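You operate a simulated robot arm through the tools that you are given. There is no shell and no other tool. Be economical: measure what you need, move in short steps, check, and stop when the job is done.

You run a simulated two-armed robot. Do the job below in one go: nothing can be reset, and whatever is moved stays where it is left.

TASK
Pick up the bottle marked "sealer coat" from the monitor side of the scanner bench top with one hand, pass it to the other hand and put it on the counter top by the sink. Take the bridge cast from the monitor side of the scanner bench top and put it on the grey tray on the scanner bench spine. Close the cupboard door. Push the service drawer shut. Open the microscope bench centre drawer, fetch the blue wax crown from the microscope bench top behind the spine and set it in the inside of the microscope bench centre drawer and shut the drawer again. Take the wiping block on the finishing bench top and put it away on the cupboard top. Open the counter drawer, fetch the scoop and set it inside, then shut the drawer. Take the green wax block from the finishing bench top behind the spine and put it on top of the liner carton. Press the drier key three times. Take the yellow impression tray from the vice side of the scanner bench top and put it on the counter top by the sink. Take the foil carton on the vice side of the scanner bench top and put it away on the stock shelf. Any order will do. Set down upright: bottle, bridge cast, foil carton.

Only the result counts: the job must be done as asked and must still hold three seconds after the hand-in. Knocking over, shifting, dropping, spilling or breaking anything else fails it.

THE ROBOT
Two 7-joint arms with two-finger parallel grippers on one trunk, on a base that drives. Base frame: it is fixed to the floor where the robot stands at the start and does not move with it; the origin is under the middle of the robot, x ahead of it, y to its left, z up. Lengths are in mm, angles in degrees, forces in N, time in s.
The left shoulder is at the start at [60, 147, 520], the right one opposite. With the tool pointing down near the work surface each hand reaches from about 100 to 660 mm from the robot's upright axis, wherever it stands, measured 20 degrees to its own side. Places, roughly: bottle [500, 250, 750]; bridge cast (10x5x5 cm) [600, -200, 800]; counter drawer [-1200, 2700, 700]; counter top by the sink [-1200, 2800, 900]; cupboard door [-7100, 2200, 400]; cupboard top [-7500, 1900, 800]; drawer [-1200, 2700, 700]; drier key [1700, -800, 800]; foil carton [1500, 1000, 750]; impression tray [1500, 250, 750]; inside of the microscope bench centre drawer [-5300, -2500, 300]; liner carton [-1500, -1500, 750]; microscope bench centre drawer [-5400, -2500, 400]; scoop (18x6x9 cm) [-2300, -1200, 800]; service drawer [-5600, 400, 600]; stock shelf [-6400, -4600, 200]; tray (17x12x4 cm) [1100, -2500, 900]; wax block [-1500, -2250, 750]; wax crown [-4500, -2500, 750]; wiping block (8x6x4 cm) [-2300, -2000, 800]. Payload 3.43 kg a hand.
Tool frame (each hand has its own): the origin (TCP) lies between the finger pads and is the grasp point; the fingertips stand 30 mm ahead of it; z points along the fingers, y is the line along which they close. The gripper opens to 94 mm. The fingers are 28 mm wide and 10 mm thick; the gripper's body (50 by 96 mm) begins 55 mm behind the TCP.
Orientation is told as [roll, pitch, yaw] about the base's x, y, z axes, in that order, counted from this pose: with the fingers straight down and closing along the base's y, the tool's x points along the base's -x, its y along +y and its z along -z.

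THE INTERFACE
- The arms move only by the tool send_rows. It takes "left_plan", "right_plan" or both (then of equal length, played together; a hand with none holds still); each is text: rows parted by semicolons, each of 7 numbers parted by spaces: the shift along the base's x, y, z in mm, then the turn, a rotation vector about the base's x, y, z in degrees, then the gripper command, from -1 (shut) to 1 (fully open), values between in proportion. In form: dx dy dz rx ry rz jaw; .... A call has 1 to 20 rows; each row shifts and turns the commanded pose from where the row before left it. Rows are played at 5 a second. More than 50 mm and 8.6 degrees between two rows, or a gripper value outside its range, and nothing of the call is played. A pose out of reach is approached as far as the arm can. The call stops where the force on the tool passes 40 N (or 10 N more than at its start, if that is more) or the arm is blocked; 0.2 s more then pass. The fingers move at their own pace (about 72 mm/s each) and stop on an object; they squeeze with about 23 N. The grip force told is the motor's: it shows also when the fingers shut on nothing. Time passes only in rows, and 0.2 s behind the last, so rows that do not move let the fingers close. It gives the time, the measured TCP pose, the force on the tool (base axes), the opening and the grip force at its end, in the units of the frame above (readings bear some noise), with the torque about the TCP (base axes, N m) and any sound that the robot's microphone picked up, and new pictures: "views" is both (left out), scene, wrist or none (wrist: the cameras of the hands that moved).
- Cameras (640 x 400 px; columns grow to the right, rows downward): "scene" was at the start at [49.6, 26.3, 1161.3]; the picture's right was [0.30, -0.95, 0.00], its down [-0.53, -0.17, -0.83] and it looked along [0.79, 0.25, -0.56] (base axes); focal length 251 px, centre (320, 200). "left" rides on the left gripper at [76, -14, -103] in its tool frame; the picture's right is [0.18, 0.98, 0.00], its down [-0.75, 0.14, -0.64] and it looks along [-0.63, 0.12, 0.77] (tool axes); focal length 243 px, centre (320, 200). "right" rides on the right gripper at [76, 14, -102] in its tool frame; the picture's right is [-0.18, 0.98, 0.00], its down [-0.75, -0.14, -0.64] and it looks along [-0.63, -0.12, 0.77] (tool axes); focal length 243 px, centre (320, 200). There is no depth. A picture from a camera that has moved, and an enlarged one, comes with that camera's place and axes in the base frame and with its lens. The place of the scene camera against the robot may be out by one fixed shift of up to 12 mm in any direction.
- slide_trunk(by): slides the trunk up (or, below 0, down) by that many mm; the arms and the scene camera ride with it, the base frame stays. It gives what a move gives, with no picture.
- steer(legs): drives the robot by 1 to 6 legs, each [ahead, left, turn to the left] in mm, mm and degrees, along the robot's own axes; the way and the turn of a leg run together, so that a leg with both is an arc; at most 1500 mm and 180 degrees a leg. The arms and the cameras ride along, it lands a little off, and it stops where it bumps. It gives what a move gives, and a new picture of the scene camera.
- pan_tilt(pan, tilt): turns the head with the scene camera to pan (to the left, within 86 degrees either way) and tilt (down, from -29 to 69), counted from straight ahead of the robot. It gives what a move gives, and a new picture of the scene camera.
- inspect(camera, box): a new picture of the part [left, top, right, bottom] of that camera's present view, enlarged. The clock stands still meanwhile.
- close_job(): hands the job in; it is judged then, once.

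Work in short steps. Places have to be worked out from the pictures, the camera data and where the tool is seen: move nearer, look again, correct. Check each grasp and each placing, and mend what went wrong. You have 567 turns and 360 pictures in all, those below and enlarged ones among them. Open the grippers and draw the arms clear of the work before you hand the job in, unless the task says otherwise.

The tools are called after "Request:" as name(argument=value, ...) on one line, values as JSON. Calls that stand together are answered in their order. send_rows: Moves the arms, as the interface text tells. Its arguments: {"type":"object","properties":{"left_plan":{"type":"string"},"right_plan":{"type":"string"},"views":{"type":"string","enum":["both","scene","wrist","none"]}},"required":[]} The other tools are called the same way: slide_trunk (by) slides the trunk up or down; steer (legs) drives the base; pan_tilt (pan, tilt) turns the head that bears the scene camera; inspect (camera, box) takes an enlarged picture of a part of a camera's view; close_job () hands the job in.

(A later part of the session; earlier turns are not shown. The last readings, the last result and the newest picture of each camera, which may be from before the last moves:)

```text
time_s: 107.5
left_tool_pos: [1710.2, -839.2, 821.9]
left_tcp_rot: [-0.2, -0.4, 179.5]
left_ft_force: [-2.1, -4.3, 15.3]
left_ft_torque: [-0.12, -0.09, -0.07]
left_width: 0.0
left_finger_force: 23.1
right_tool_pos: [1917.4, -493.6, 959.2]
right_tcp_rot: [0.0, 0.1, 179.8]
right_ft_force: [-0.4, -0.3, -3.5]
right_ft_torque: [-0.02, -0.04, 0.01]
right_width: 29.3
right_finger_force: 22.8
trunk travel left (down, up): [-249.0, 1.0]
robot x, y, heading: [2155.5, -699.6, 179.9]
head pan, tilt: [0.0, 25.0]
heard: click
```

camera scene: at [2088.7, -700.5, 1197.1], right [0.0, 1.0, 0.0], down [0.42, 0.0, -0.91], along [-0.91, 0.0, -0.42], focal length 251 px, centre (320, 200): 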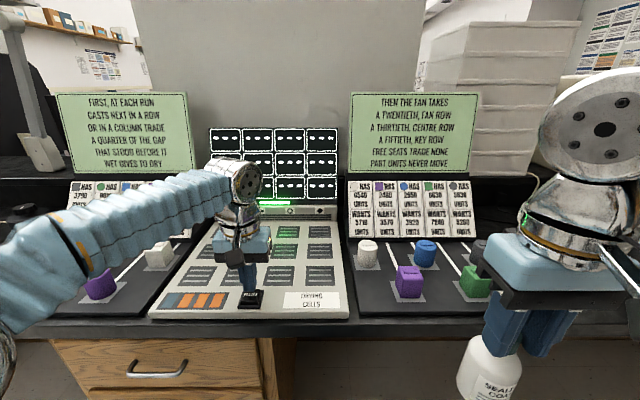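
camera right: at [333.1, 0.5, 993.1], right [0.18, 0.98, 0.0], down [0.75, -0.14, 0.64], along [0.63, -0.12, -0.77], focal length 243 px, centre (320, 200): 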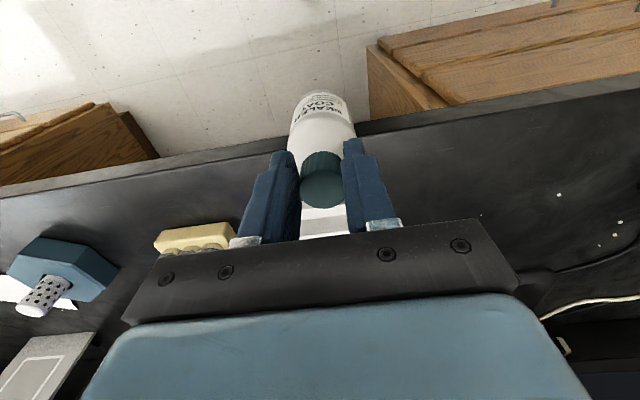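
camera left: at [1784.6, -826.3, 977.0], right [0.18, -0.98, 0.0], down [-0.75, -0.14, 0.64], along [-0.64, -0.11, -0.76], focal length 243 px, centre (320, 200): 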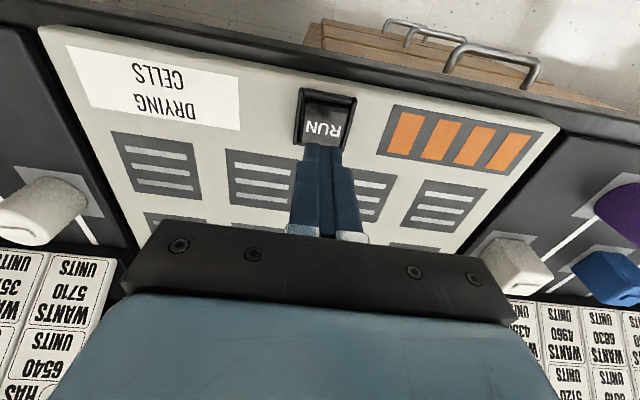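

Click again. Release and wait for the run to end.

Request:
send_rows(left_plan="0 0 8 0 0 0 -1; 0 0 12 0 0 0 -1; 0 0 0 0 0 0 -1; 0 0 0 0 0 0 -1; 0 0 0 0 0 0 -1; 0 0 0 0 0 0 -1; 0 0 0 0 0 0 -1; 0 0 0 0 0 0 -1; 0 0 0 0 0 0 -1; 0 0 0 0 0 0 -1; 0 0 0 0 0 0 -1; 0 0 0 0 0 0 -1; 0 0 0 0 0 0 -1; 0 0 0 0 0 0 -1; 0 0 0 0 0 0 -1", views="none")

Request:
inspect(camera="scene", box=[140, 180, 360, 320])

```text
time_s: 110.7
left_tool_pos: [1710.8, -840.8, 840.7]
left_tcp_rot: [-0.3, -0.2, 179.5]
left_ft_force: [-0.8, -0.8, 0.2]
left_ft_torque: [-0.02, 0.01, -0.01]
left_width: 0.0
left_finger_force: 23.1
right_tool_pos: [1916.3, -494.2, 959.8]
right_tcp_rot: [0.0, 0.1, 179.9]
right_ft_force: [-0.2, 0.1, -3.9]
right_ft_torque: [0.0, -0.09, 0.0]
right_width: 29.3
right_finger_force: 22.9
trunk travel left (down, up): [-249.0, 1.0]
robot x, y, heading: [2158.4, -700.8, 179.9]
head pan, tilt: [0.0, 25.0]
```

```text
2.86 times, centred on (250, 250) of scene
camera zoom: at [2088.7, -700.5, 1197.3], right [0.0, 1.0, 0.0], down [0.42, 0.0, -0.91], along [-0.91, 0.0, -0.42], focal length 718 px, centre (520, 57)
```

zoom: 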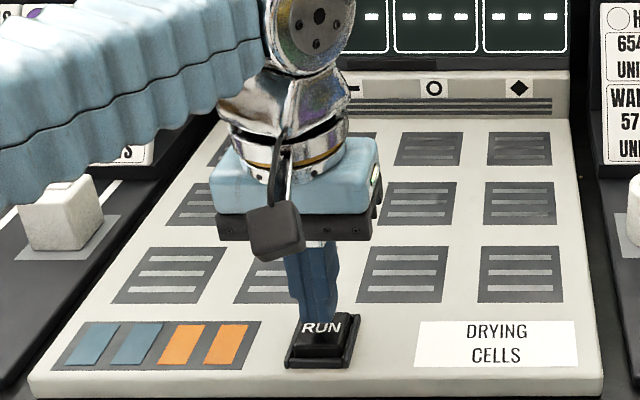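

Two runs counted. Third press.

Request:
send_rows(left_plan="0 0 -10 0 0 0 -1; 0 0 -5 0 0 0 -1; 0 0 -2 0 0 0 -1; 0 0 -2 0 0 0 -1; 0 0 -2 0 0 0 -1", views="none")

```text
time_s: 111.9
left_tool_pos: [1710.7, -840.3, 821.3]
left_tcp_rot: [-0.2, -0.6, 179.5]
left_ft_force: [-4.2, 0.2, 33.2]
left_ft_torque: [-0.04, -0.34, -0.07]
left_width: 0.1
left_finger_force: 22.6
right_tool_pos: [1917.3, -493.6, 960.9]
right_tcp_rot: [0.0, -0.1, 179.9]
right_ft_force: [0.0, -0.4, -2.9]
right_ft_torque: [0.02, -0.07, 0.02]
right_width: 29.1
right_finger_force: 23.0
trunk travel left (down, up): [-249.0, 1.0]
robot x, y, heading: [2160.7, -701.0, 179.9]
head pan, tilt: [0.0, 25.0]
heard: click
```

Third click. I raise the hand well clear and draw it back.

Request:
send_rows(left_plan="0 0 10 0 0 0 -1; 0 0 30 0 0 0 -1; 0 0 40 0 0 0 -1; 20 -5 30 0 0 0 -1; 40 -10 20 0 0 0 0; 40 -20 10 0 0 0 1; 40 -20 0 0 0 0 1; 0 0 0 0 0 0 1; 0 0 0 0 0 0 1; 0 0 0 0 0 0 1; 0 0 0 0 0 0 1", views="scene")

```text
time_s: 114.3
left_tool_pos: [1848.3, -892.6, 958.5]
left_tcp_rot: [-0.2, -0.2, 179.4]
left_ft_force: [0.1, 0.3, -0.2]
left_ft_torque: [0.01, -0.02, 0.0]
left_width: 93.9
left_finger_force: 0.0
right_tool_pos: [1915.9, -493.9, 960.0]
right_tcp_rot: [0.0, 0.2, 179.8]
right_ft_force: [0.1, 0.2, -3.9]
right_ft_torque: [0.03, -0.05, 0.02]
right_width: 29.2
right_finger_force: 23.2
trunk travel left (down, up): [-249.0, 1.0]
robot x, y, heading: [2155.2, -702.3, 179.8]
head pan, tilt: [0.0, 25.0]
camera scene: at [2088.7, -700.5, 1197.3], right [0.0, 1.0, 0.0], down [0.42, 0.0, -0.91], along [-0.91, 0.0, -0.42], focal length 251 px, centre (320, 200)
```

scene: 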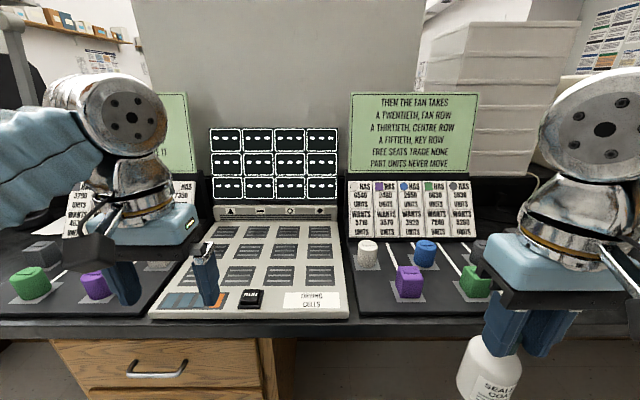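

The drier is done. I drive to the robot's right (+y) toward the impression tray.

Request:
steer(legs=[[-60, -1080, 0]])

```text
time_s: 119.9
left_tool_pos: [1915.8, 212.7, 958.4]
left_tcp_rot: [-0.3, -0.1, 178.7]
left_ft_force: [-0.3, 0.5, 0.4]
left_ft_torque: [0.0, -0.01, -0.01]
left_width: 93.9
left_finger_force: 0.0
right_tool_pos: [1989.7, 609.9, 960.1]
right_tcp_rot: [-0.1, 0.1, 179.0]
right_ft_force: [-0.8, -1.2, -3.2]
right_ft_torque: [0.02, -0.01, 0.0]
right_width: 29.3
right_finger_force: 23.2
trunk travel left (down, up): [-249.0, 1.0]
robot x, y, heading: [2223.8, 402.1, 179.3]
head pan, tilt: [0.0, 25.0]
camera scene: at [2159.0, 401.4, 1197.3], right [0.02, 1.0, 0.0], down [0.42, -0.01, -0.91], along [-0.91, 0.02, -0.42], focal length 251 px, centre (320, 200)
```

scene: 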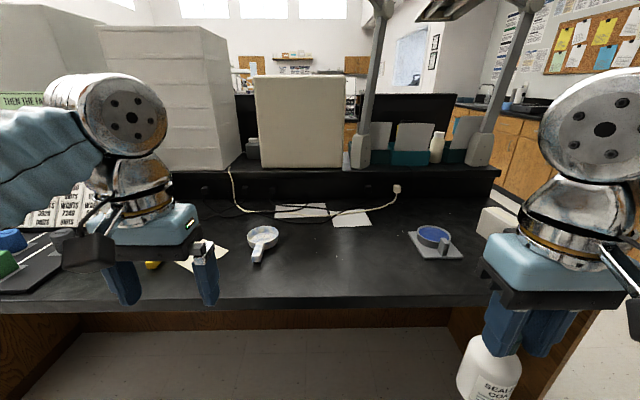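

I enlarge to see which impression tray is yellow; one white tray and a yellow object hidden behind the left hand are visible.

Request:
inspect(camera="scene", box=[110, 205, 310, 305])

Request:
inspect(camera="scene", box=[370, 190, 530, 290])

```text
3.20 times, centred on (210, 255) of scene
camera zoom: at [2159.0, 401.4, 1197.3], right [0.02, 1.0, 0.0], down [0.42, -0.01, -0.91], along [-0.91, 0.02, -0.42], focal length 804 px, centre (672, 24)
```

zoom: 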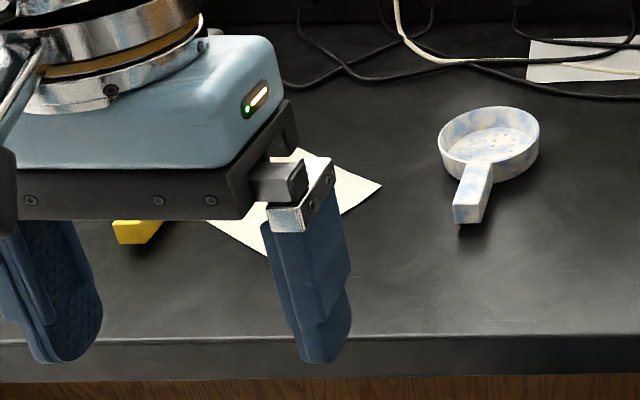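

```text
4.00 times, centred on (450, 240) of scene
camera zoom: at [2159.0, 401.4, 1197.3], right [0.02, 1.0, 0.0], down [0.42, -0.01, -0.91], along [-0.91, 0.02, -0.42], focal length 1005 px, centre (-200, 40)
```

zoom: 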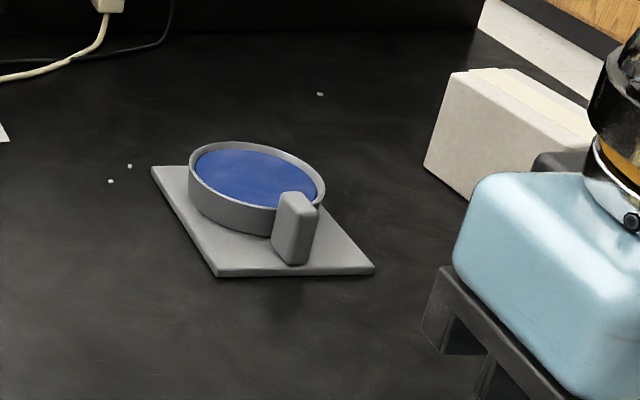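

The yellow tray is behind the left hand. I take a wrist view.

Request:
send_rows(left_plan="-20 0 0 0 0 0 1", views="wrist")

```text
time_s: 120.3
left_tool_pos: [1894.4, 211.7, 959.6]
left_tcp_rot: [-0.3, -0.3, 178.8]
left_ft_force: [0.3, 0.4, -0.6]
left_ft_torque: [0.02, 0.01, 0.02]
left_width: 93.9
left_finger_force: 0.0
right_tool_pos: [1990.1, 610.4, 960.4]
right_tcp_rot: [0.0, 0.1, 179.0]
right_ft_force: [0.1, -1.1, -2.2]
right_ft_torque: [0.0, -0.06, 0.05]
right_width: 29.3
right_finger_force: 23.3
trunk travel left (down, up): [-249.0, 1.0]
robot x, y, heading: [2229.3, 401.2, 179.2]
head pan, tilt: [0.0, 25.0]
camera left: at [1970.4, 222.1, 1062.2], right [0.16, -0.99, 0.0], down [-0.75, -0.13, 0.65], along [-0.64, -0.1, -0.76], focal length 243 px, centre (320, 200)
```

left: 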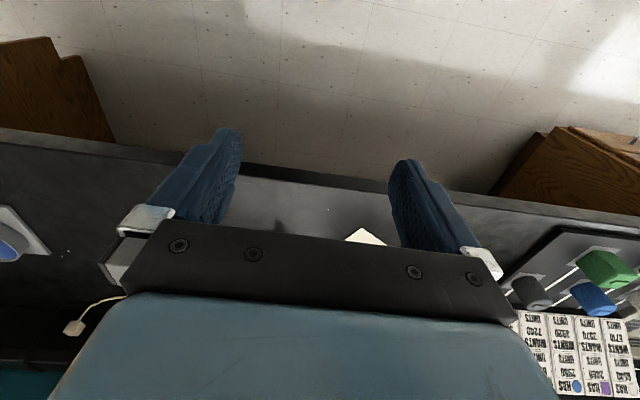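

The yellow handle is around (1640,-16). I drive 300 mm left (-y) and 90 ahead, with the left hand drawn up.

Request:
steer(legs=[[90, 290, 0.8]])

Request:
pan_tilt(pan=15, tilt=40)

```text
time_s: 122.3
left_tool_pos: [1802.2, -67.9, 959.8]
left_tcp_rot: [-0.2, -0.2, 179.5]
left_ft_force: [-0.3, 0.0, 0.6]
left_ft_torque: [-0.03, 0.01, 0.02]
left_width: 93.7
left_finger_force: 0.0
right_tool_pos: [1892.6, 332.5, 960.0]
right_tcp_rot: [0.1, 0.1, 179.7]
right_ft_force: [0.1, 0.4, -3.8]
right_ft_torque: [0.02, -0.04, 0.0]
right_width: 29.4
right_finger_force: 23.5
trunk travel left (down, up): [-249.0, 1.0]
robot x, y, heading: [2129.9, 124.4, 179.9]
head pan, tilt: [0.0, 25.0]
camera scene: at [2064.5, 125.3, 1197.3], right [0.0, 1.0, 0.0], down [0.42, 0.0, -0.91], along [-0.91, 0.0, -0.42], focal length 251 px, centre (320, 200)
```

scene: 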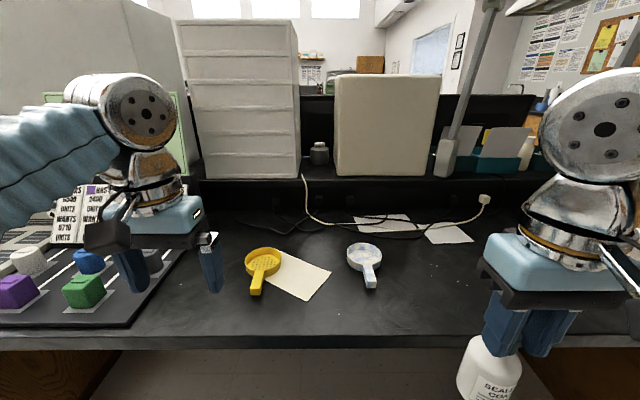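

```text
time_s: 123.1
left_tool_pos: [1803.4, -68.8, 960.3]
left_tcp_rot: [-0.2, -0.2, 179.5]
left_ft_force: [0.0, 0.2, -0.8]
left_ft_torque: [-0.02, -0.02, 0.0]
left_width: 94.0
left_finger_force: 0.2
right_tool_pos: [1892.1, 332.7, 959.5]
right_tcp_rot: [0.1, 0.2, 179.8]
right_ft_force: [0.3, 0.8, -3.6]
right_ft_torque: [-0.01, -0.06, 0.02]
right_width: 29.3
right_finger_force: 23.2
trunk travel left (down, up): [-249.0, 1.0]
robot x, y, heading: [2133.2, 126.7, 179.6]
head pan, tilt: [15.0, 40.0]
camera scene: at [2074.3, 103.1, 1174.0], right [-0.25, 0.97, 0.0], down [0.62, 0.16, -0.77], along [-0.74, -0.19, -0.64], focal length 251 px, centre (320, 200)
```

scene: 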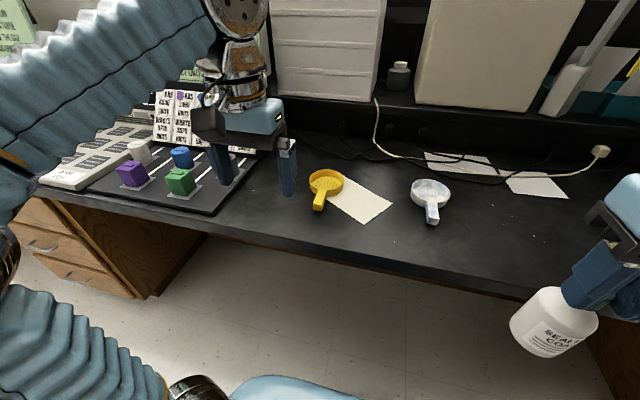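

The yellow tray: bowl centre about (1530,-25), handle tip about (1637,-17), pointing at the robot. I move the left hand above the handle.

Request:
send_rows(left_plan="-37 10 -18 0 0 0 1; -37 10 -18 0 0 0 1; -37 10 -18 0 0 0 1; -37 10 -18 0 0 0 1; -37 10 -18 0 0 0 1; 0 0 0 0 0 0 1", views="both")

```text
time_s: 124.5
left_tool_pos: [1619.8, -17.3, 868.6]
left_tcp_rot: [-0.2, -0.2, 179.4]
left_ft_force: [-0.4, -0.8, 0.2]
left_ft_torque: [0.05, 0.01, 0.02]
left_width: 93.8
left_finger_force: 0.0
right_tool_pos: [1890.6, 331.6, 960.1]
right_tcp_rot: [0.0, 0.2, 179.8]
right_ft_force: [-0.9, 0.1, -4.1]
right_ft_torque: [0.0, -0.03, -0.01]
right_width: 29.4
right_finger_force: 23.2
trunk travel left (down, up): [-249.0, 1.0]
robot x, y, heading: [2132.0, 124.5, 179.6]
head pan, tilt: [15.0, 40.0]
camera scene: at [2074.1, 103.2, 1173.9], right [-0.25, 0.97, 0.0], down [0.62, 0.16, -0.77], along [-0.74, -0.2, -0.64], focal length 251 px, centre (320, 200)
camera left: at [1694.3, -4.5, 970.5], right [0.17, -0.98, 0.0], down [-0.75, -0.14, 0.64], along [-0.64, -0.11, -0.76], focal length 243 px, centre (320, 200)
```

scene: 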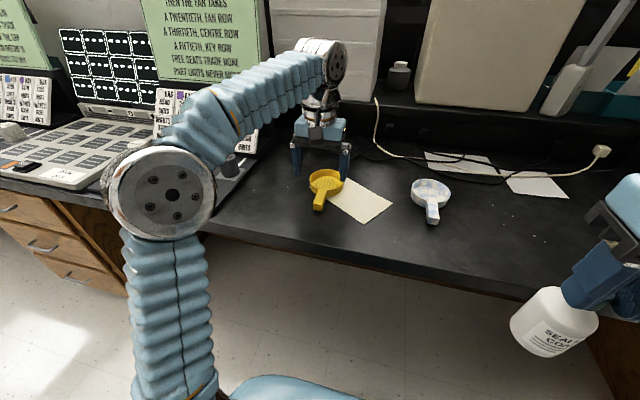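
left: 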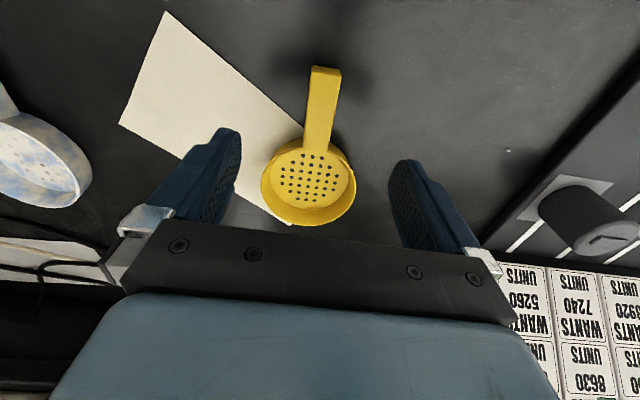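

The handle spans x≈1598–1653 at y≈-16. I descend at x≈1616 and close.

Request:
send_rows(left_plan="-3 1 -18 0 0 0 1; 0 0 -18 0 0 0 1; 0 0 -18 0 0 0 0.5; 0 0 -16 0 0 0 0; 0 0 0 0 0 0 -1; 0 0 0 0 0 0 -1; 0 0 0 0 0 0 -1; 0 0 0 0 0 0 -1", views="wrist")

```text
time_s: 126.3
left_tool_pos: [1616.3, -17.0, 797.9]
left_tcp_rot: [-0.2, -0.2, 179.6]
left_ft_force: [0.5, -0.7, 0.5]
left_ft_torque: [-0.04, 0.0, 0.05]
left_width: 21.4
left_finger_force: 23.2
right_tool_pos: [1891.6, 332.4, 960.1]
right_tcp_rot: [0.0, 0.1, 179.7]
right_ft_force: [-0.1, 0.6, -4.3]
right_ft_torque: [0.01, -0.04, -0.02]
right_width: 29.5
right_finger_force: 22.6
trunk travel left (down, up): [-249.0, 1.0]
robot x, y, heading: [2130.1, 129.6, 179.9]
head pan, tilt: [15.0, 40.0]
camera left: at [1690.9, -5.4, 900.8], right [0.17, -0.98, 0.0], down [-0.75, -0.14, 0.64], along [-0.64, -0.11, -0.76], focal length 243 px, centre (320, 200)
```

left: 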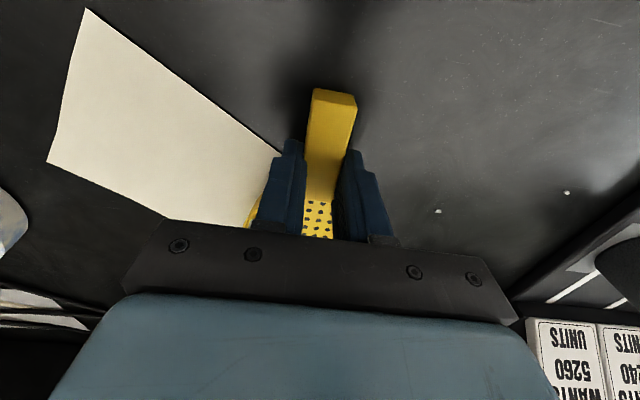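

Handle gripped (21.4 mm). I lift and draw it back.

Request:
send_rows(left_plan="0 0 15 0 0 0 -1; 0 0 30 0 0 0 -1; 0 0 40 0 0 0 -1; 30 -5 40 0 0 0 -1; 40 -10 15 0 0 0 -1; 40 -10 0 0 0 0 -1; 40 -10 0 0 0 0 -1; 40 -10 0 0 0 0 -1", views="both")

```text
refused: row 4 steps farther than a row can; nothing moved
```

Adjusting the too-long step.

Request:
send_rows(left_plan="0 0 15 0 0 0 -1; 0 0 30 0 0 0 -1; 0 0 40 0 0 0 -1; 30 -5 30 0 0 0 -1; 40 -10 15 0 0 0 -1; 40 -10 5 0 0 0 -1; 40 -10 5 0 0 0 -1; 40 -10 0 0 0 0 -1", views="both")

```text
time_s: 128.1
left_tool_pos: [1804.6, -62.7, 942.1]
left_tcp_rot: [-0.2, -0.1, 179.5]
left_ft_force: [0.7, 0.4, -1.2]
left_ft_torque: [-0.03, -0.11, -0.02]
left_width: 21.5
left_finger_force: 23.1
right_tool_pos: [1891.7, 331.1, 960.5]
right_tcp_rot: [0.0, 0.1, 179.7]
right_ft_force: [0.0, -0.4, -3.3]
right_ft_torque: [0.01, -0.05, -0.01]
right_width: 29.4
right_finger_force: 23.4
trunk travel left (down, up): [-249.0, 1.0]
robot x, y, heading: [2134.1, 125.7, 179.9]
head pan, tilt: [15.0, 40.0]
camera scene: at [2074.0, 103.1, 1173.9], right [-0.25, 0.97, 0.0], down [0.62, 0.16, -0.77], along [-0.74, -0.2, -0.64], focal length 251 px, centre (320, 200)
camera left: at [1880.0, -50.4, 1043.4], right [0.18, -0.98, 0.0], down [-0.75, -0.14, 0.64], along [-0.63, -0.11, -0.77], focal length 243 px, centre (320, 200)
```

scene: 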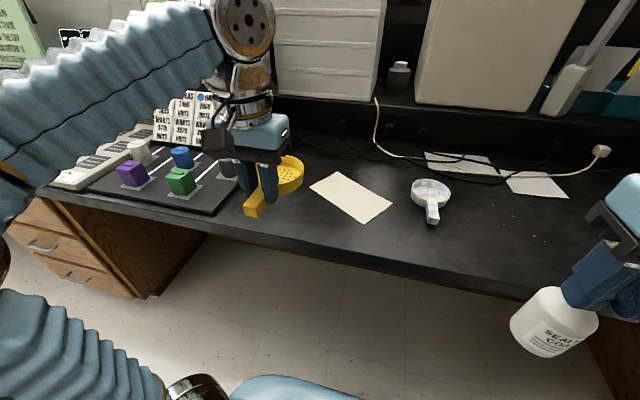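
left: 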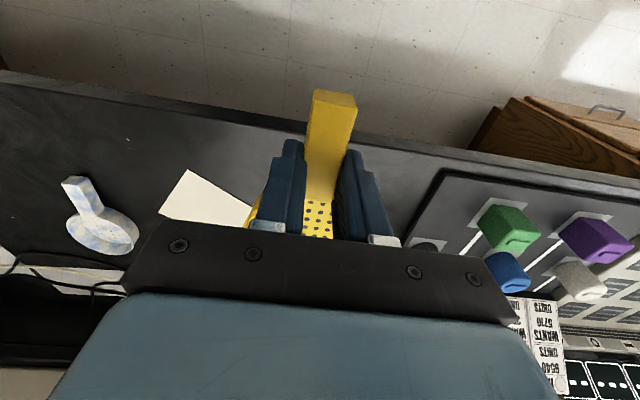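

Both objects are in hand. I back off and drive +y past the bench end.

Request:
steer(legs=[[-80, 0, 0], [0, -1400, 0]])

Request:
pan_tilt(pan=-20, tilt=22)

```text
time_s: 135.7
left_tool_pos: [1895.3, 1329.1, 940.3]
left_tcp_rot: [-0.2, -0.2, 178.7]
left_ft_force: [0.9, -0.3, -1.5]
left_ft_torque: [-0.02, -0.07, -0.02]
left_width: 21.5
left_finger_force: 22.5
right_tool_pos: [1988.5, 1721.0, 958.8]
right_tcp_rot: [-0.1, 0.2, 178.9]
right_ft_force: [0.3, -0.1, -3.9]
right_ft_torque: [-0.01, -0.05, 0.03]
right_width: 29.3
right_finger_force: 23.1
trunk travel left (down, up): [-249.0, 1.0]
robot x, y, heading: [2224.3, 1510.1, 178.9]
head pan, tilt: [15.0, 40.0]
camera scene: at [2167.2, 1489.9, 1174.0], right [-0.24, 0.97, 0.0], down [0.62, 0.15, -0.77], along [-0.74, -0.18, -0.64], focal length 251 px, centre (320, 200)
```

scene: 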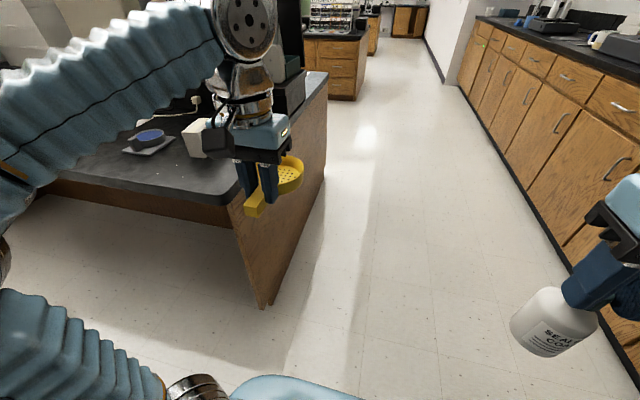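

```text
time_s: 136.7
left_tool_pos: [1895.1, 1327.5, 941.5]
left_tcp_rot: [-0.2, -0.3, 178.7]
left_ft_force: [-0.4, -0.5, -1.9]
left_ft_torque: [-0.04, -0.09, 0.02]
left_width: 21.5
left_finger_force: 23.3
right_tool_pos: [1987.9, 1720.6, 960.3]
right_tcp_rot: [0.0, 0.1, 178.8]
right_ft_force: [-0.7, -0.6, -2.8]
right_ft_torque: [-0.03, -0.04, 0.0]
right_width: 29.4
right_finger_force: 23.0
trunk travel left (down, up): [-249.0, 1.0]
robot x, y, heading: [2224.0, 1510.0, 178.6]
head pan, tilt: [-20.0, 22.0]
camera scene: at [2163.0, 1543.7, 1202.1], right [0.36, 0.93, 0.0], down [0.35, -0.13, -0.93], along [-0.87, 0.33, -0.38], focal length 251 px, centre (320, 200)
```

scene: 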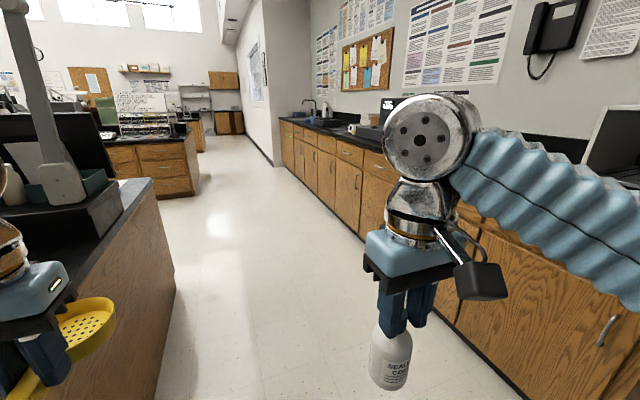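

The counter with the sink runs along the wall to the far end. I move to the middle of the aisle and drive along it.

Request:
steer(legs=[[0, -380, 1.3], [1500, 0, 0], [1500, 0, 0]])

Request:
pan_tilt(pan=-45, tilt=25)

```text
time_s: 153.3
left_tool_pos: [-1124.9, 1688.9, 941.6]
left_tcp_rot: [-0.2, -0.2, 179.5]
left_ft_force: [0.9, 0.4, -2.2]
left_ft_torque: [0.0, -0.11, 0.0]
left_width: 21.4
left_finger_force: 22.8
right_tool_pos: [-1037.8, 2083.3, 960.0]
right_tcp_rot: [0.0, 0.1, 179.7]
right_ft_force: [0.5, 0.5, -3.8]
right_ft_torque: [-0.02, -0.09, 0.0]
right_width: 29.1
right_finger_force: 22.6
trunk travel left (down, up): [-249.0, 1.0]
robot x, y, heading: [-799.6, 1877.5, 179.7]
head pan, tilt: [-20.0, 22.0]
camera scene: at [-860.7, 1908.0, 1202.1], right [0.35, 0.94, 0.0], down [0.35, -0.13, -0.93], along [-0.87, 0.32, -0.37], focal length 251 px, centre (320, 200)
```

scene: 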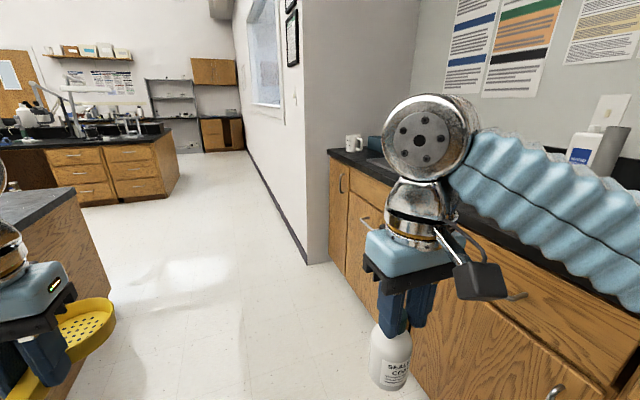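

```text
time_s: 154.2
left_tool_pos: [-1124.1, 1688.8, 940.7]
left_tcp_rot: [-0.2, -0.3, 179.5]
left_ft_force: [-0.3, 0.7, -0.8]
left_ft_torque: [0.02, -0.1, -0.01]
left_width: 21.7
left_finger_force: 23.0
right_tool_pos: [-1038.2, 2082.4, 960.7]
right_tcp_rot: [0.1, 0.1, 179.7]
right_ft_force: [0.3, 0.6, -3.2]
right_ft_torque: [-0.01, -0.04, 0.02]
right_width: 29.4
right_finger_force: 22.6
trunk travel left (down, up): [-249.0, 1.0]
robot x, y, heading: [-798.5, 1876.8, 179.6]
head pan, tilt: [-45.0, 25.0]
camera scene: at [-838.5, 1941.3, 1197.3], right [0.71, 0.7, 0.0], down [0.3, -0.3, -0.91], along [-0.64, 0.64, -0.42], focal length 251 px, centre (320, 200)
```

scene: 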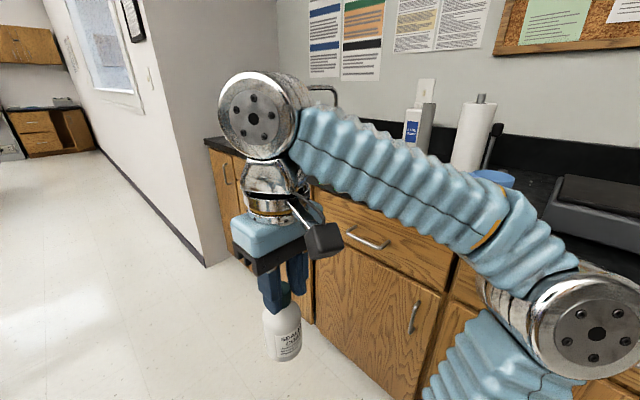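

I drive a bit further and turn to face the counter.

Request:
steer(legs=[[360, 0, 0], [0, 0, -89.6]])

Request:
pan_tilt(pan=0, tilt=25)

```text
time_s: 160.3
left_tool_pos: [-1347.6, 2206.0, 940.9]
left_tcp_rot: [-0.3, -0.3, 88.9]
left_ft_force: [-0.2, 0.2, -2.3]
left_ft_torque: [-0.11, -0.03, -0.02]
left_width: 21.2
left_finger_force: 23.2
right_tool_pos: [-953.6, 2114.6, 960.1]
right_tcp_rot: [0.0, 0.0, 89.2]
right_ft_force: [-0.2, -0.6, -3.1]
right_ft_torque: [-0.07, 0.02, -0.01]
right_width: 29.1
right_finger_force: 23.5
trunk travel left (down, up): [-249.0, 1.0]
robot x, y, heading: [-1164.5, 1877.3, 89.2]
head pan, tilt: [-45.0, 25.0]
camera scene: at [-1102.9, 1912.0, 1197.3], right [0.7, -0.72, 0.0], down [-0.3, -0.29, -0.91], along [0.65, 0.63, -0.42], focal length 251 px, centre (320, 200)
```

scene: 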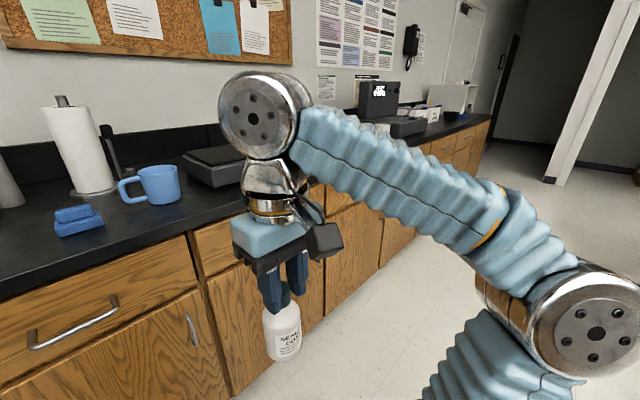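

```text
time_s: 161.5
left_tool_pos: [-1347.8, 2207.4, 940.2]
left_tcp_rot: [-0.2, -0.2, 89.0]
left_ft_force: [0.3, 0.0, -1.1]
left_ft_torque: [-0.14, -0.01, -0.03]
left_width: 21.3
left_finger_force: 22.9
right_tool_pos: [-954.7, 2116.2, 959.7]
right_tcp_rot: [0.0, 0.1, 89.2]
right_ft_force: [0.5, -0.2, -3.5]
right_ft_torque: [-0.02, 0.04, 0.01]
right_width: 29.1
right_finger_force: 23.0
trunk travel left (down, up): [-249.0, 1.0]
robot x, y, heading: [-1166.5, 1875.7, 89.3]
head pan, tilt: [0.0, 25.0]
camera scene: at [-1167.6, 1939.9, 1197.3], right [1.0, -0.01, 0.0], down [-0.01, -0.42, -0.91], along [0.01, 0.91, -0.42], focal length 251 px, centre (320, 200)
```

scene: 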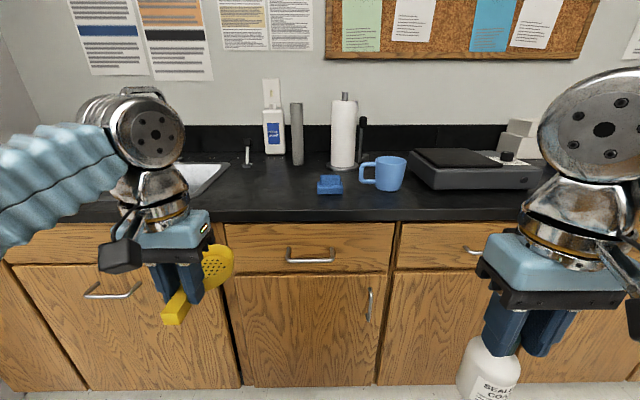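

The space between sink and blue sponge is free. I drive nearer to measure the counter height and edge.

Request:
steer(legs=[[130, 0, 0.7]])

Request:
pan_tilt(pan=0, tilt=35)

```text
time_s: 162.8
left_tool_pos: [-1350.3, 2332.6, 941.2]
left_tcp_rot: [-0.2, -0.2, 89.6]
left_ft_force: [-0.3, 0.7, -1.1]
left_ft_torque: [-0.11, -0.01, 0.02]
left_width: 21.5
left_finger_force: 23.0
right_tool_pos: [-955.7, 2247.5, 960.8]
right_tcp_rot: [0.1, 0.1, 90.0]
right_ft_force: [-0.3, 0.9, -3.6]
right_ft_torque: [-0.06, 0.0, 0.04]
right_width: 29.5
right_finger_force: 22.8
trunk travel left (down, up): [-249.0, 1.0]
robot x, y, heading: [-1165.1, 2004.2, 90.0]
head pan, tilt: [0.0, 25.0]
camera scene: at [-1167.5, 2068.6, 1197.3], right [1.0, 0.0, 0.0], down [0.0, -0.42, -0.91], along [0.0, 0.91, -0.42], focal length 251 px, centre (320, 200)
```

scene: 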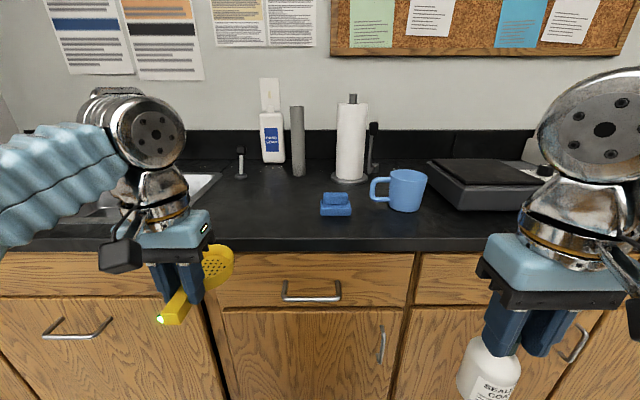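

```text
time_s: 163.5
left_tool_pos: [-1350.9, 2333.6, 940.9]
left_tcp_rot: [-0.2, -0.2, 89.6]
left_ft_force: [0.5, -0.3, -1.8]
left_ft_torque: [-0.11, 0.01, 0.0]
left_width: 21.5
left_finger_force: 22.7
right_tool_pos: [-956.2, 2246.7, 958.8]
right_tcp_rot: [0.0, 0.0, 89.9]
right_ft_force: [-0.5, -0.1, -2.5]
right_ft_torque: [-0.07, 0.0, -0.02]
right_width: 29.4
right_finger_force: 22.1
trunk travel left (down, up): [-249.0, 1.0]
robot x, y, heading: [-1159.8, 2009.6, 89.7]
head pan, tilt: [0.0, 35.0]
camera scene: at [-1167.5, 2064.8, 1181.6], right [1.0, 0.0, 0.0], down [0.0, -0.57, -0.82], along [0.0, 0.82, -0.57], focal length 251 px, centre (320, 200)
```

scene: 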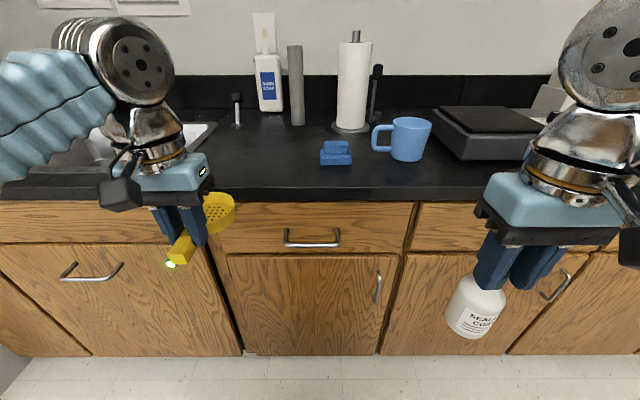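

Counter top estimated at z 890–920 with its edge near y≈2540. I raise the yellow tray and drive 150 mm closer.

Request:
send_rows(left_plan="0 -10 20 0 0 0 -1; 0 -10 15 0 0 0 -1; 0 -10 5 0 0 0 -1", views="none")

Request:
steer(legs=[[150, 0, 0]])

```text
time_s: 164.3
left_tool_pos: [-1350.0, 2303.2, 980.5]
left_tcp_rot: [-0.2, -0.2, 89.5]
left_ft_force: [-0.3, -0.1, -1.0]
left_ft_torque: [-0.13, 0.01, 0.03]
left_width: 21.4
left_finger_force: 22.7
right_tool_pos: [-955.8, 2246.5, 959.9]
right_tcp_rot: [0.0, 0.0, 89.9]
right_ft_force: [0.8, 0.5, -4.0]
right_ft_torque: [-0.07, -0.01, 0.01]
right_width: 29.5
right_finger_force: 22.8
trunk travel left (down, up): [-249.0, 1.0]
robot x, y, heading: [-1165.7, 2006.4, 89.8]
head pan, tilt: [0.0, 35.0]
```

```text
time_s: 165.6
left_tool_pos: [-1351.4, 2451.1, 979.7]
left_tcp_rot: [-0.2, -0.2, 89.9]
left_ft_force: [1.0, -0.8, -1.1]
left_ft_torque: [-0.13, 0.0, -0.03]
left_width: 21.2
left_finger_force: 23.0
right_tool_pos: [-957.0, 2393.1, 959.5]
right_tcp_rot: [0.0, 0.1, 90.0]
right_ft_force: [0.2, -1.0, -3.1]
right_ft_torque: [-0.05, 0.01, -0.02]
right_width: 29.5
right_finger_force: 22.5
trunk travel left (down, up): [-249.0, 1.0]
robot x, y, heading: [-1165.9, 2149.5, 89.9]
head pan, tilt: [0.0, 35.0]
camera scene: at [-1167.6, 2210.8, 1181.5], right [1.0, 0.0, 0.0], down [0.0, -0.57, -0.82], along [0.0, 0.82, -0.57], focal length 251 px, centre (320, 200)
```

scene: 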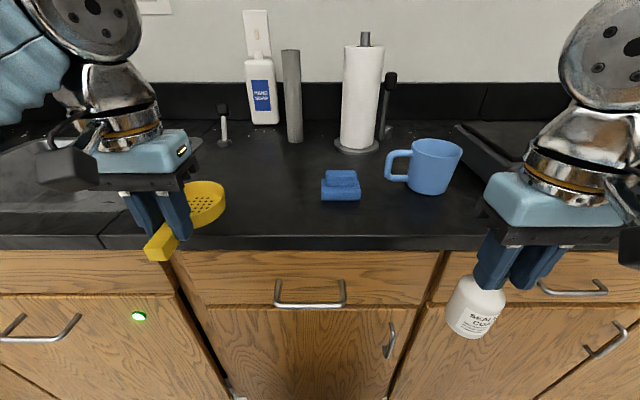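

Counter top now estimated z≈910, edge y≈2500. I reach the yellow tray over the counter to (-1370, 2590).

Request:
send_rows(left_plan="-5 35 0 0 0 0 -1; -5 35 0 0 0 0 -1; -5 35 -2 0 0 0 -1; -5 34 -3 0 0 0 -1; 0 0 0 0 0 0 -1", views="both")

```text
time_s: 166.8
left_tool_pos: [-1372.7, 2587.6, 974.6]
left_tcp_rot: [-0.2, -0.2, 89.8]
left_ft_force: [-0.4, 0.9, -1.7]
left_ft_torque: [-0.1, -0.02, 0.0]
left_width: 21.4
left_finger_force: 22.8
right_tool_pos: [-956.9, 2392.4, 960.9]
right_tcp_rot: [0.0, 0.1, 90.0]
right_ft_force: [0.2, -0.3, -3.1]
right_ft_torque: [-0.04, 0.0, -0.01]
right_width: 29.2
right_finger_force: 23.2
trunk travel left (down, up): [-249.0, 1.0]
robot x, y, heading: [-1161.9, 2150.2, 90.0]
head pan, tilt: [0.0, 35.0]
camera scene: at [-1167.5, 2211.3, 1181.5], right [1.0, 0.0, 0.0], down [0.0, -0.57, -0.82], along [0.0, 0.82, -0.57], focal length 251 px, centre (320, 200)
camera left: at [-1361.2, 2510.9, 1077.5], right [-0.98, -0.18, 0.0], down [-0.14, 0.75, 0.64], along [-0.11, 0.63, -0.76], focal length 243 px, centre (320, 200)
```

scene: 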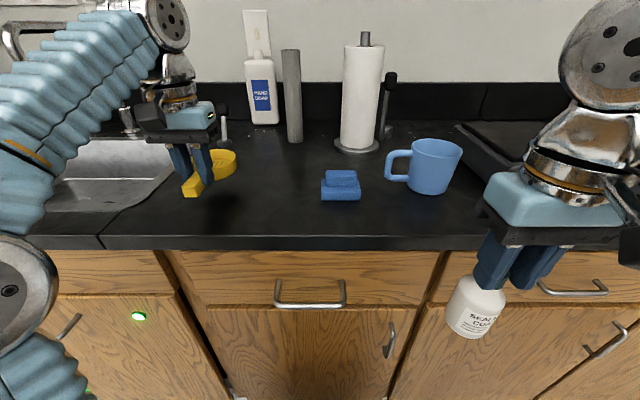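
left: 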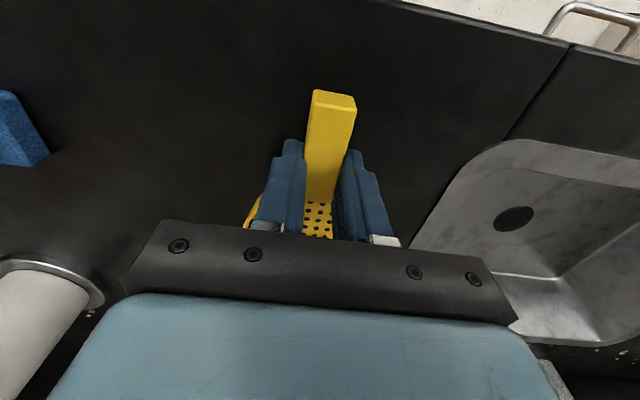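

Clear of the sink rim (x≈-1490). I lower in small steps until contact.

Request:
send_rows(left_plan="0 0 -10 0 0 0 -1; 0 0 -6 0 0 0 -1; 0 0 -5 0 0 0 -1; 0 0 -5 0 0 0 -1; 0 0 -5 0 0 0 -1; 0 0 -5 0 0 0 -1; 0 0 -5 0 0 0 -1; 0 0 -5 0 0 0 -1", views="none")

```text
time_s: 168.6
left_tool_pos: [-1371.7, 2587.2, 932.1]
left_tcp_rot: [-0.2, -0.3, 89.8]
left_ft_force: [-1.9, -0.5, 24.8]
left_ft_torque: [0.52, 0.16, 0.02]
left_width: 21.5
left_finger_force: 22.9
right_tool_pos: [-955.4, 2392.4, 960.4]
right_tcp_rot: [0.0, 0.0, 90.1]
right_ft_force: [0.1, -0.4, -3.1]
right_ft_torque: [-0.05, 0.02, -0.03]
right_width: 29.2
right_finger_force: 23.1
trunk travel left (down, up): [-249.0, 1.0]
robot x, y, heading: [-1164.4, 2152.6, 90.3]
head pan, tilt: [0.0, 35.0]
```

Contact: the counter puts the tray down at TCP z≈933. I release and rise.

Request:
send_rows(left_plan="0 0 1 0 0 0 -1; 0 0 0 0 0 0 0; 0 0 0 0 0 0 0; 0 0 0 0 0 0 0; 0 0 15 0 0 0 0; 0 -5 20 0 0 0 0; 0 -30 5 0 0 0 0; 0 -40 0 0 0 0 0; 0 -40 0 0 0 0 0; 0 -40 0 0 0 0 0; 0 -20 0 0 0 0 0", views="scene")

```text
time_s: 171.0
left_tool_pos: [-1369.7, 2414.4, 970.7]
left_tcp_rot: [-0.2, -0.2, 89.9]
left_ft_force: [-1.0, -0.1, 0.2]
left_ft_torque: [-0.02, 0.02, 0.0]
left_width: 46.6
left_finger_force: 0.1
right_tool_pos: [-956.6, 2393.0, 959.4]
right_tcp_rot: [-0.1, 0.1, 89.9]
right_ft_force: [0.5, 0.1, -3.7]
right_ft_torque: [-0.04, 0.02, -0.03]
right_width: 29.2
right_finger_force: 22.9
trunk travel left (down, up): [-249.0, 1.0]
robot x, y, heading: [-1163.9, 2155.3, 90.1]
head pan, tilt: [0.0, 35.0]
camera scene: at [-1167.6, 2211.0, 1181.5], right [1.0, 0.0, 0.0], down [0.0, -0.57, -0.82], along [0.0, 0.82, -0.57], focal length 251 px, centre (320, 200)
```

scene: 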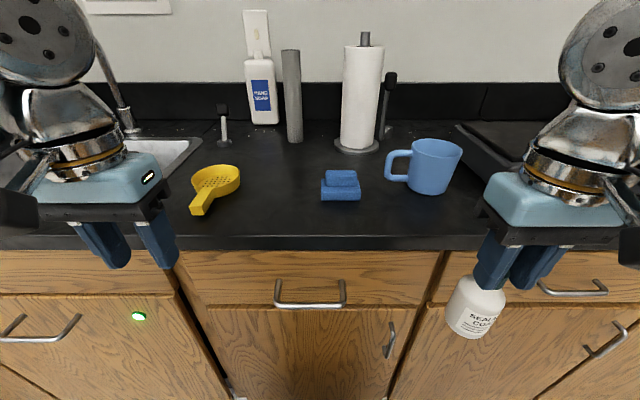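

The yellow tray rests well on the counter. I lift the bottle to about z=1043 (base ≈ 919), then shift left and forward so that it comes over the counter between tray and sponge.

Request:
send_rows(right_plan="-8 0 20 0 0 0 -1; -8 5 20 0 0 0 -1; -8 5 20 0 0 0 -1; -8 5 20 0 0 0 -1; -8 5 4 0 0 0 -1", left_plan="0 -20 0 0 0 0 0; 0 -20 0 0 0 0 0; 0 -20 0 0 0 0 0; 0 -20 0 0 0 0 0; 0 -10 0 0 0 0 0", views="none")

```text
time_s: 172.2
left_tool_pos: [-1364.9, 2332.5, 965.6]
left_tcp_rot: [-0.3, -0.1, 89.6]
left_ft_force: [-0.5, 0.0, -0.4]
left_ft_torque: [0.03, 0.04, 0.01]
left_width: 46.9
left_finger_force: 0.1
left hand out of reach, approached as far as the arm can: row 4, 5
right_tool_pos: [-994.5, 2415.0, 994.7]
right_tcp_rot: [0.0, 0.1, 90.0]
right_ft_force: [-0.4, -0.1, -4.4]
right_ft_torque: [-0.08, 0.03, -0.01]
right_width: 29.3
right_finger_force: 23.7
right hand out of reach, approached as far as the arm can: row 1, 2, 3, 4, 5
trunk travel left (down, up): [-249.0, 1.0]
robot x, y, heading: [-1163.2, 2152.9, 90.2]
head pan, tilt: [0.0, 35.0]
```

The right hand tops out at z≈995 here. I back off to test where it can reach higher.

Request:
steer(legs=[[-150, 0, 0]])

Request:
send_rows(right_plan="0 30 0 0 0 0 -1; 0 30 0 0 0 0 -1; 0 30 0 0 0 0 -1; 0 0 20 0 0 0 -1; 0 0 20 0 0 0 -1; 0 0 20 0 0 0 -1", views="none")

```text
time_s: 173.6
left_tool_pos: [-1365.1, 2182.2, 966.5]
left_tcp_rot: [-0.1, -0.2, 89.7]
left_ft_force: [0.1, -0.5, -1.1]
left_ft_torque: [-0.01, 0.01, -0.01]
left_width: 46.9
left_finger_force: 0.1
right_tool_pos: [-993.0, 2263.3, 994.3]
right_tcp_rot: [0.1, 0.2, 89.9]
right_ft_force: [-0.7, 0.6, -2.6]
right_ft_torque: [-0.04, -0.01, -0.01]
right_width: 29.0
right_finger_force: 23.1
trunk travel left (down, up): [-249.0, 1.0]
robot x, y, heading: [-1160.9, 2002.7, 89.9]
head pan, tilt: [0.0, 35.0]
camera scene: at [-1167.4, 2060.6, 1181.5], right [1.0, 0.0, 0.0], down [0.0, -0.57, -0.82], along [0.0, 0.82, -0.57], focal length 251 px, centre (320, 200)
```

scene: 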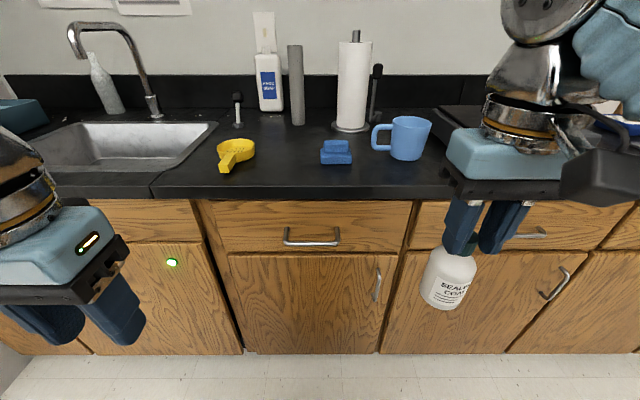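

```text
time_s: 175.0
left_tool_pos: [-1364.5, 2181.3, 967.4]
left_tcp_rot: [-0.3, -0.2, 89.9]
left_ft_force: [0.2, 0.2, 0.3]
left_ft_torque: [0.02, -0.03, 0.03]
left_width: 46.8
left_finger_force: 0.2
right_tool_pos: [-995.0, 2352.2, 992.8]
right_tcp_rot: [0.0, 0.1, 90.0]
right_ft_force: [0.3, -1.1, -3.8]
right_ft_torque: [-0.01, -0.01, 0.04]
right_width: 29.3
right_finger_force: 22.7
right hand out of reach, approached as far as the arm can: row 4, 5, 6
trunk travel left (down, up): [-249.0, 1.0]
robot x, y, heading: [-1158.8, 2001.2, 90.0]
head pan, tilt: [0.0, 35.0]
```

Top-down, the arm tops out at z≈993, and the cap grip needs ≈1023. I'll regrip in the air: the left takes the body low and horizontally, then the right regrips lower. First I back off and bring the bottle to the middle.

Request:
steer(legs=[[-150, 0, 0]])

Request:
send_rows(right_plan="-30 12 -8 0 0 0 -1; -30 12 -8 0 0 0 -1; -30 12 -8 0 0 0 -1; -30 12 -8 0 0 0 -1; -20 0 0 0 0 0 -1", left_plan="0 10 -20 -8 0 0 1; 0 10 -20 -8 0 0 1; 0 10 -20 -8 0 0 1; 0 10 -20 -8 0 0 1; 0 10 -20 -8 0 0 1", views="scene")

```text
time_s: 176.4
left_tool_pos: [-1364.2, 2032.5, 967.8]
left_tcp_rot: [-0.2, -0.2, 89.7]
left_ft_force: [-0.7, 0.5, -1.2]
left_ft_torque: [0.01, 0.03, 0.01]
left_width: 47.1
left_finger_force: 0.1
right_tool_pos: [-993.1, 2202.8, 992.6]
right_tcp_rot: [0.1, 0.1, 89.9]
right_ft_force: [0.1, 0.1, -4.3]
right_ft_torque: [-0.01, -0.02, 0.0]
right_width: 29.4
right_finger_force: 23.1
trunk travel left (down, up): [-249.0, 1.0]
robot x, y, heading: [-1161.4, 1854.2, 89.9]
head pan, tilt: [0.0, 35.0]
camera scene: at [-1167.6, 1910.9, 1181.5], right [1.0, 0.0, 0.0], down [0.0, -0.57, -0.82], along [0.0, 0.82, -0.57], focal length 251 px, centre (320, 200)
```

scene: 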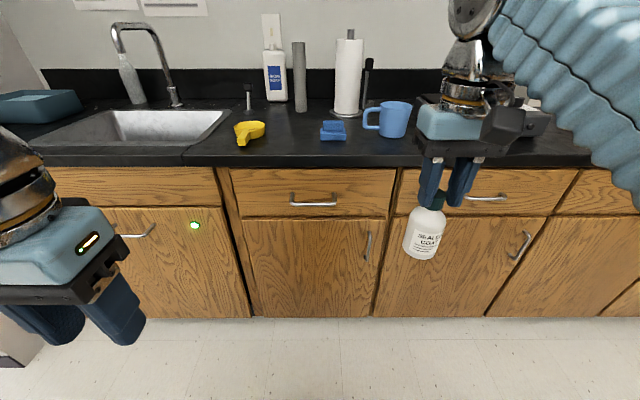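

```text
time_s: 177.6
left_tool_pos: [-1351.0, 2102.3, 839.0]
left_tcp_rot: [-0.7, 39.9, 89.5]
left_ft_force: [-0.2, -0.5, -0.5]
left_ft_torque: [0.0, -0.05, -0.01]
left_width: 94.0
left_finger_force: 0.0
left hand out of reach, approached as far as the arm can: row 1, 3, 4, 5
right_tool_pos: [-1135.7, 2254.0, 961.3]
right_tcp_rot: [-0.1, 0.1, 90.1]
right_ft_force: [0.3, 0.6, -3.6]
right_ft_torque: [-0.01, -0.01, -0.05]
right_width: 29.2
right_finger_force: 22.9
trunk travel left (down, up): [-249.0, 1.0]
robot x, y, heading: [-1166.4, 1851.8, 89.7]
head pan, tilt: [0.0, 35.0]
camera scene: at [-1168.2, 1910.8, 1181.5], right [1.0, 0.0, 0.0], down [0.0, -0.57, -0.82], along [0.0, 0.82, -0.57], focal length 251 px, centre (320, 200)
```

scene: 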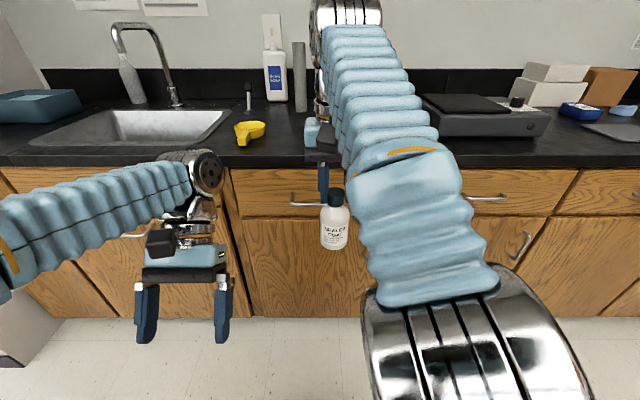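

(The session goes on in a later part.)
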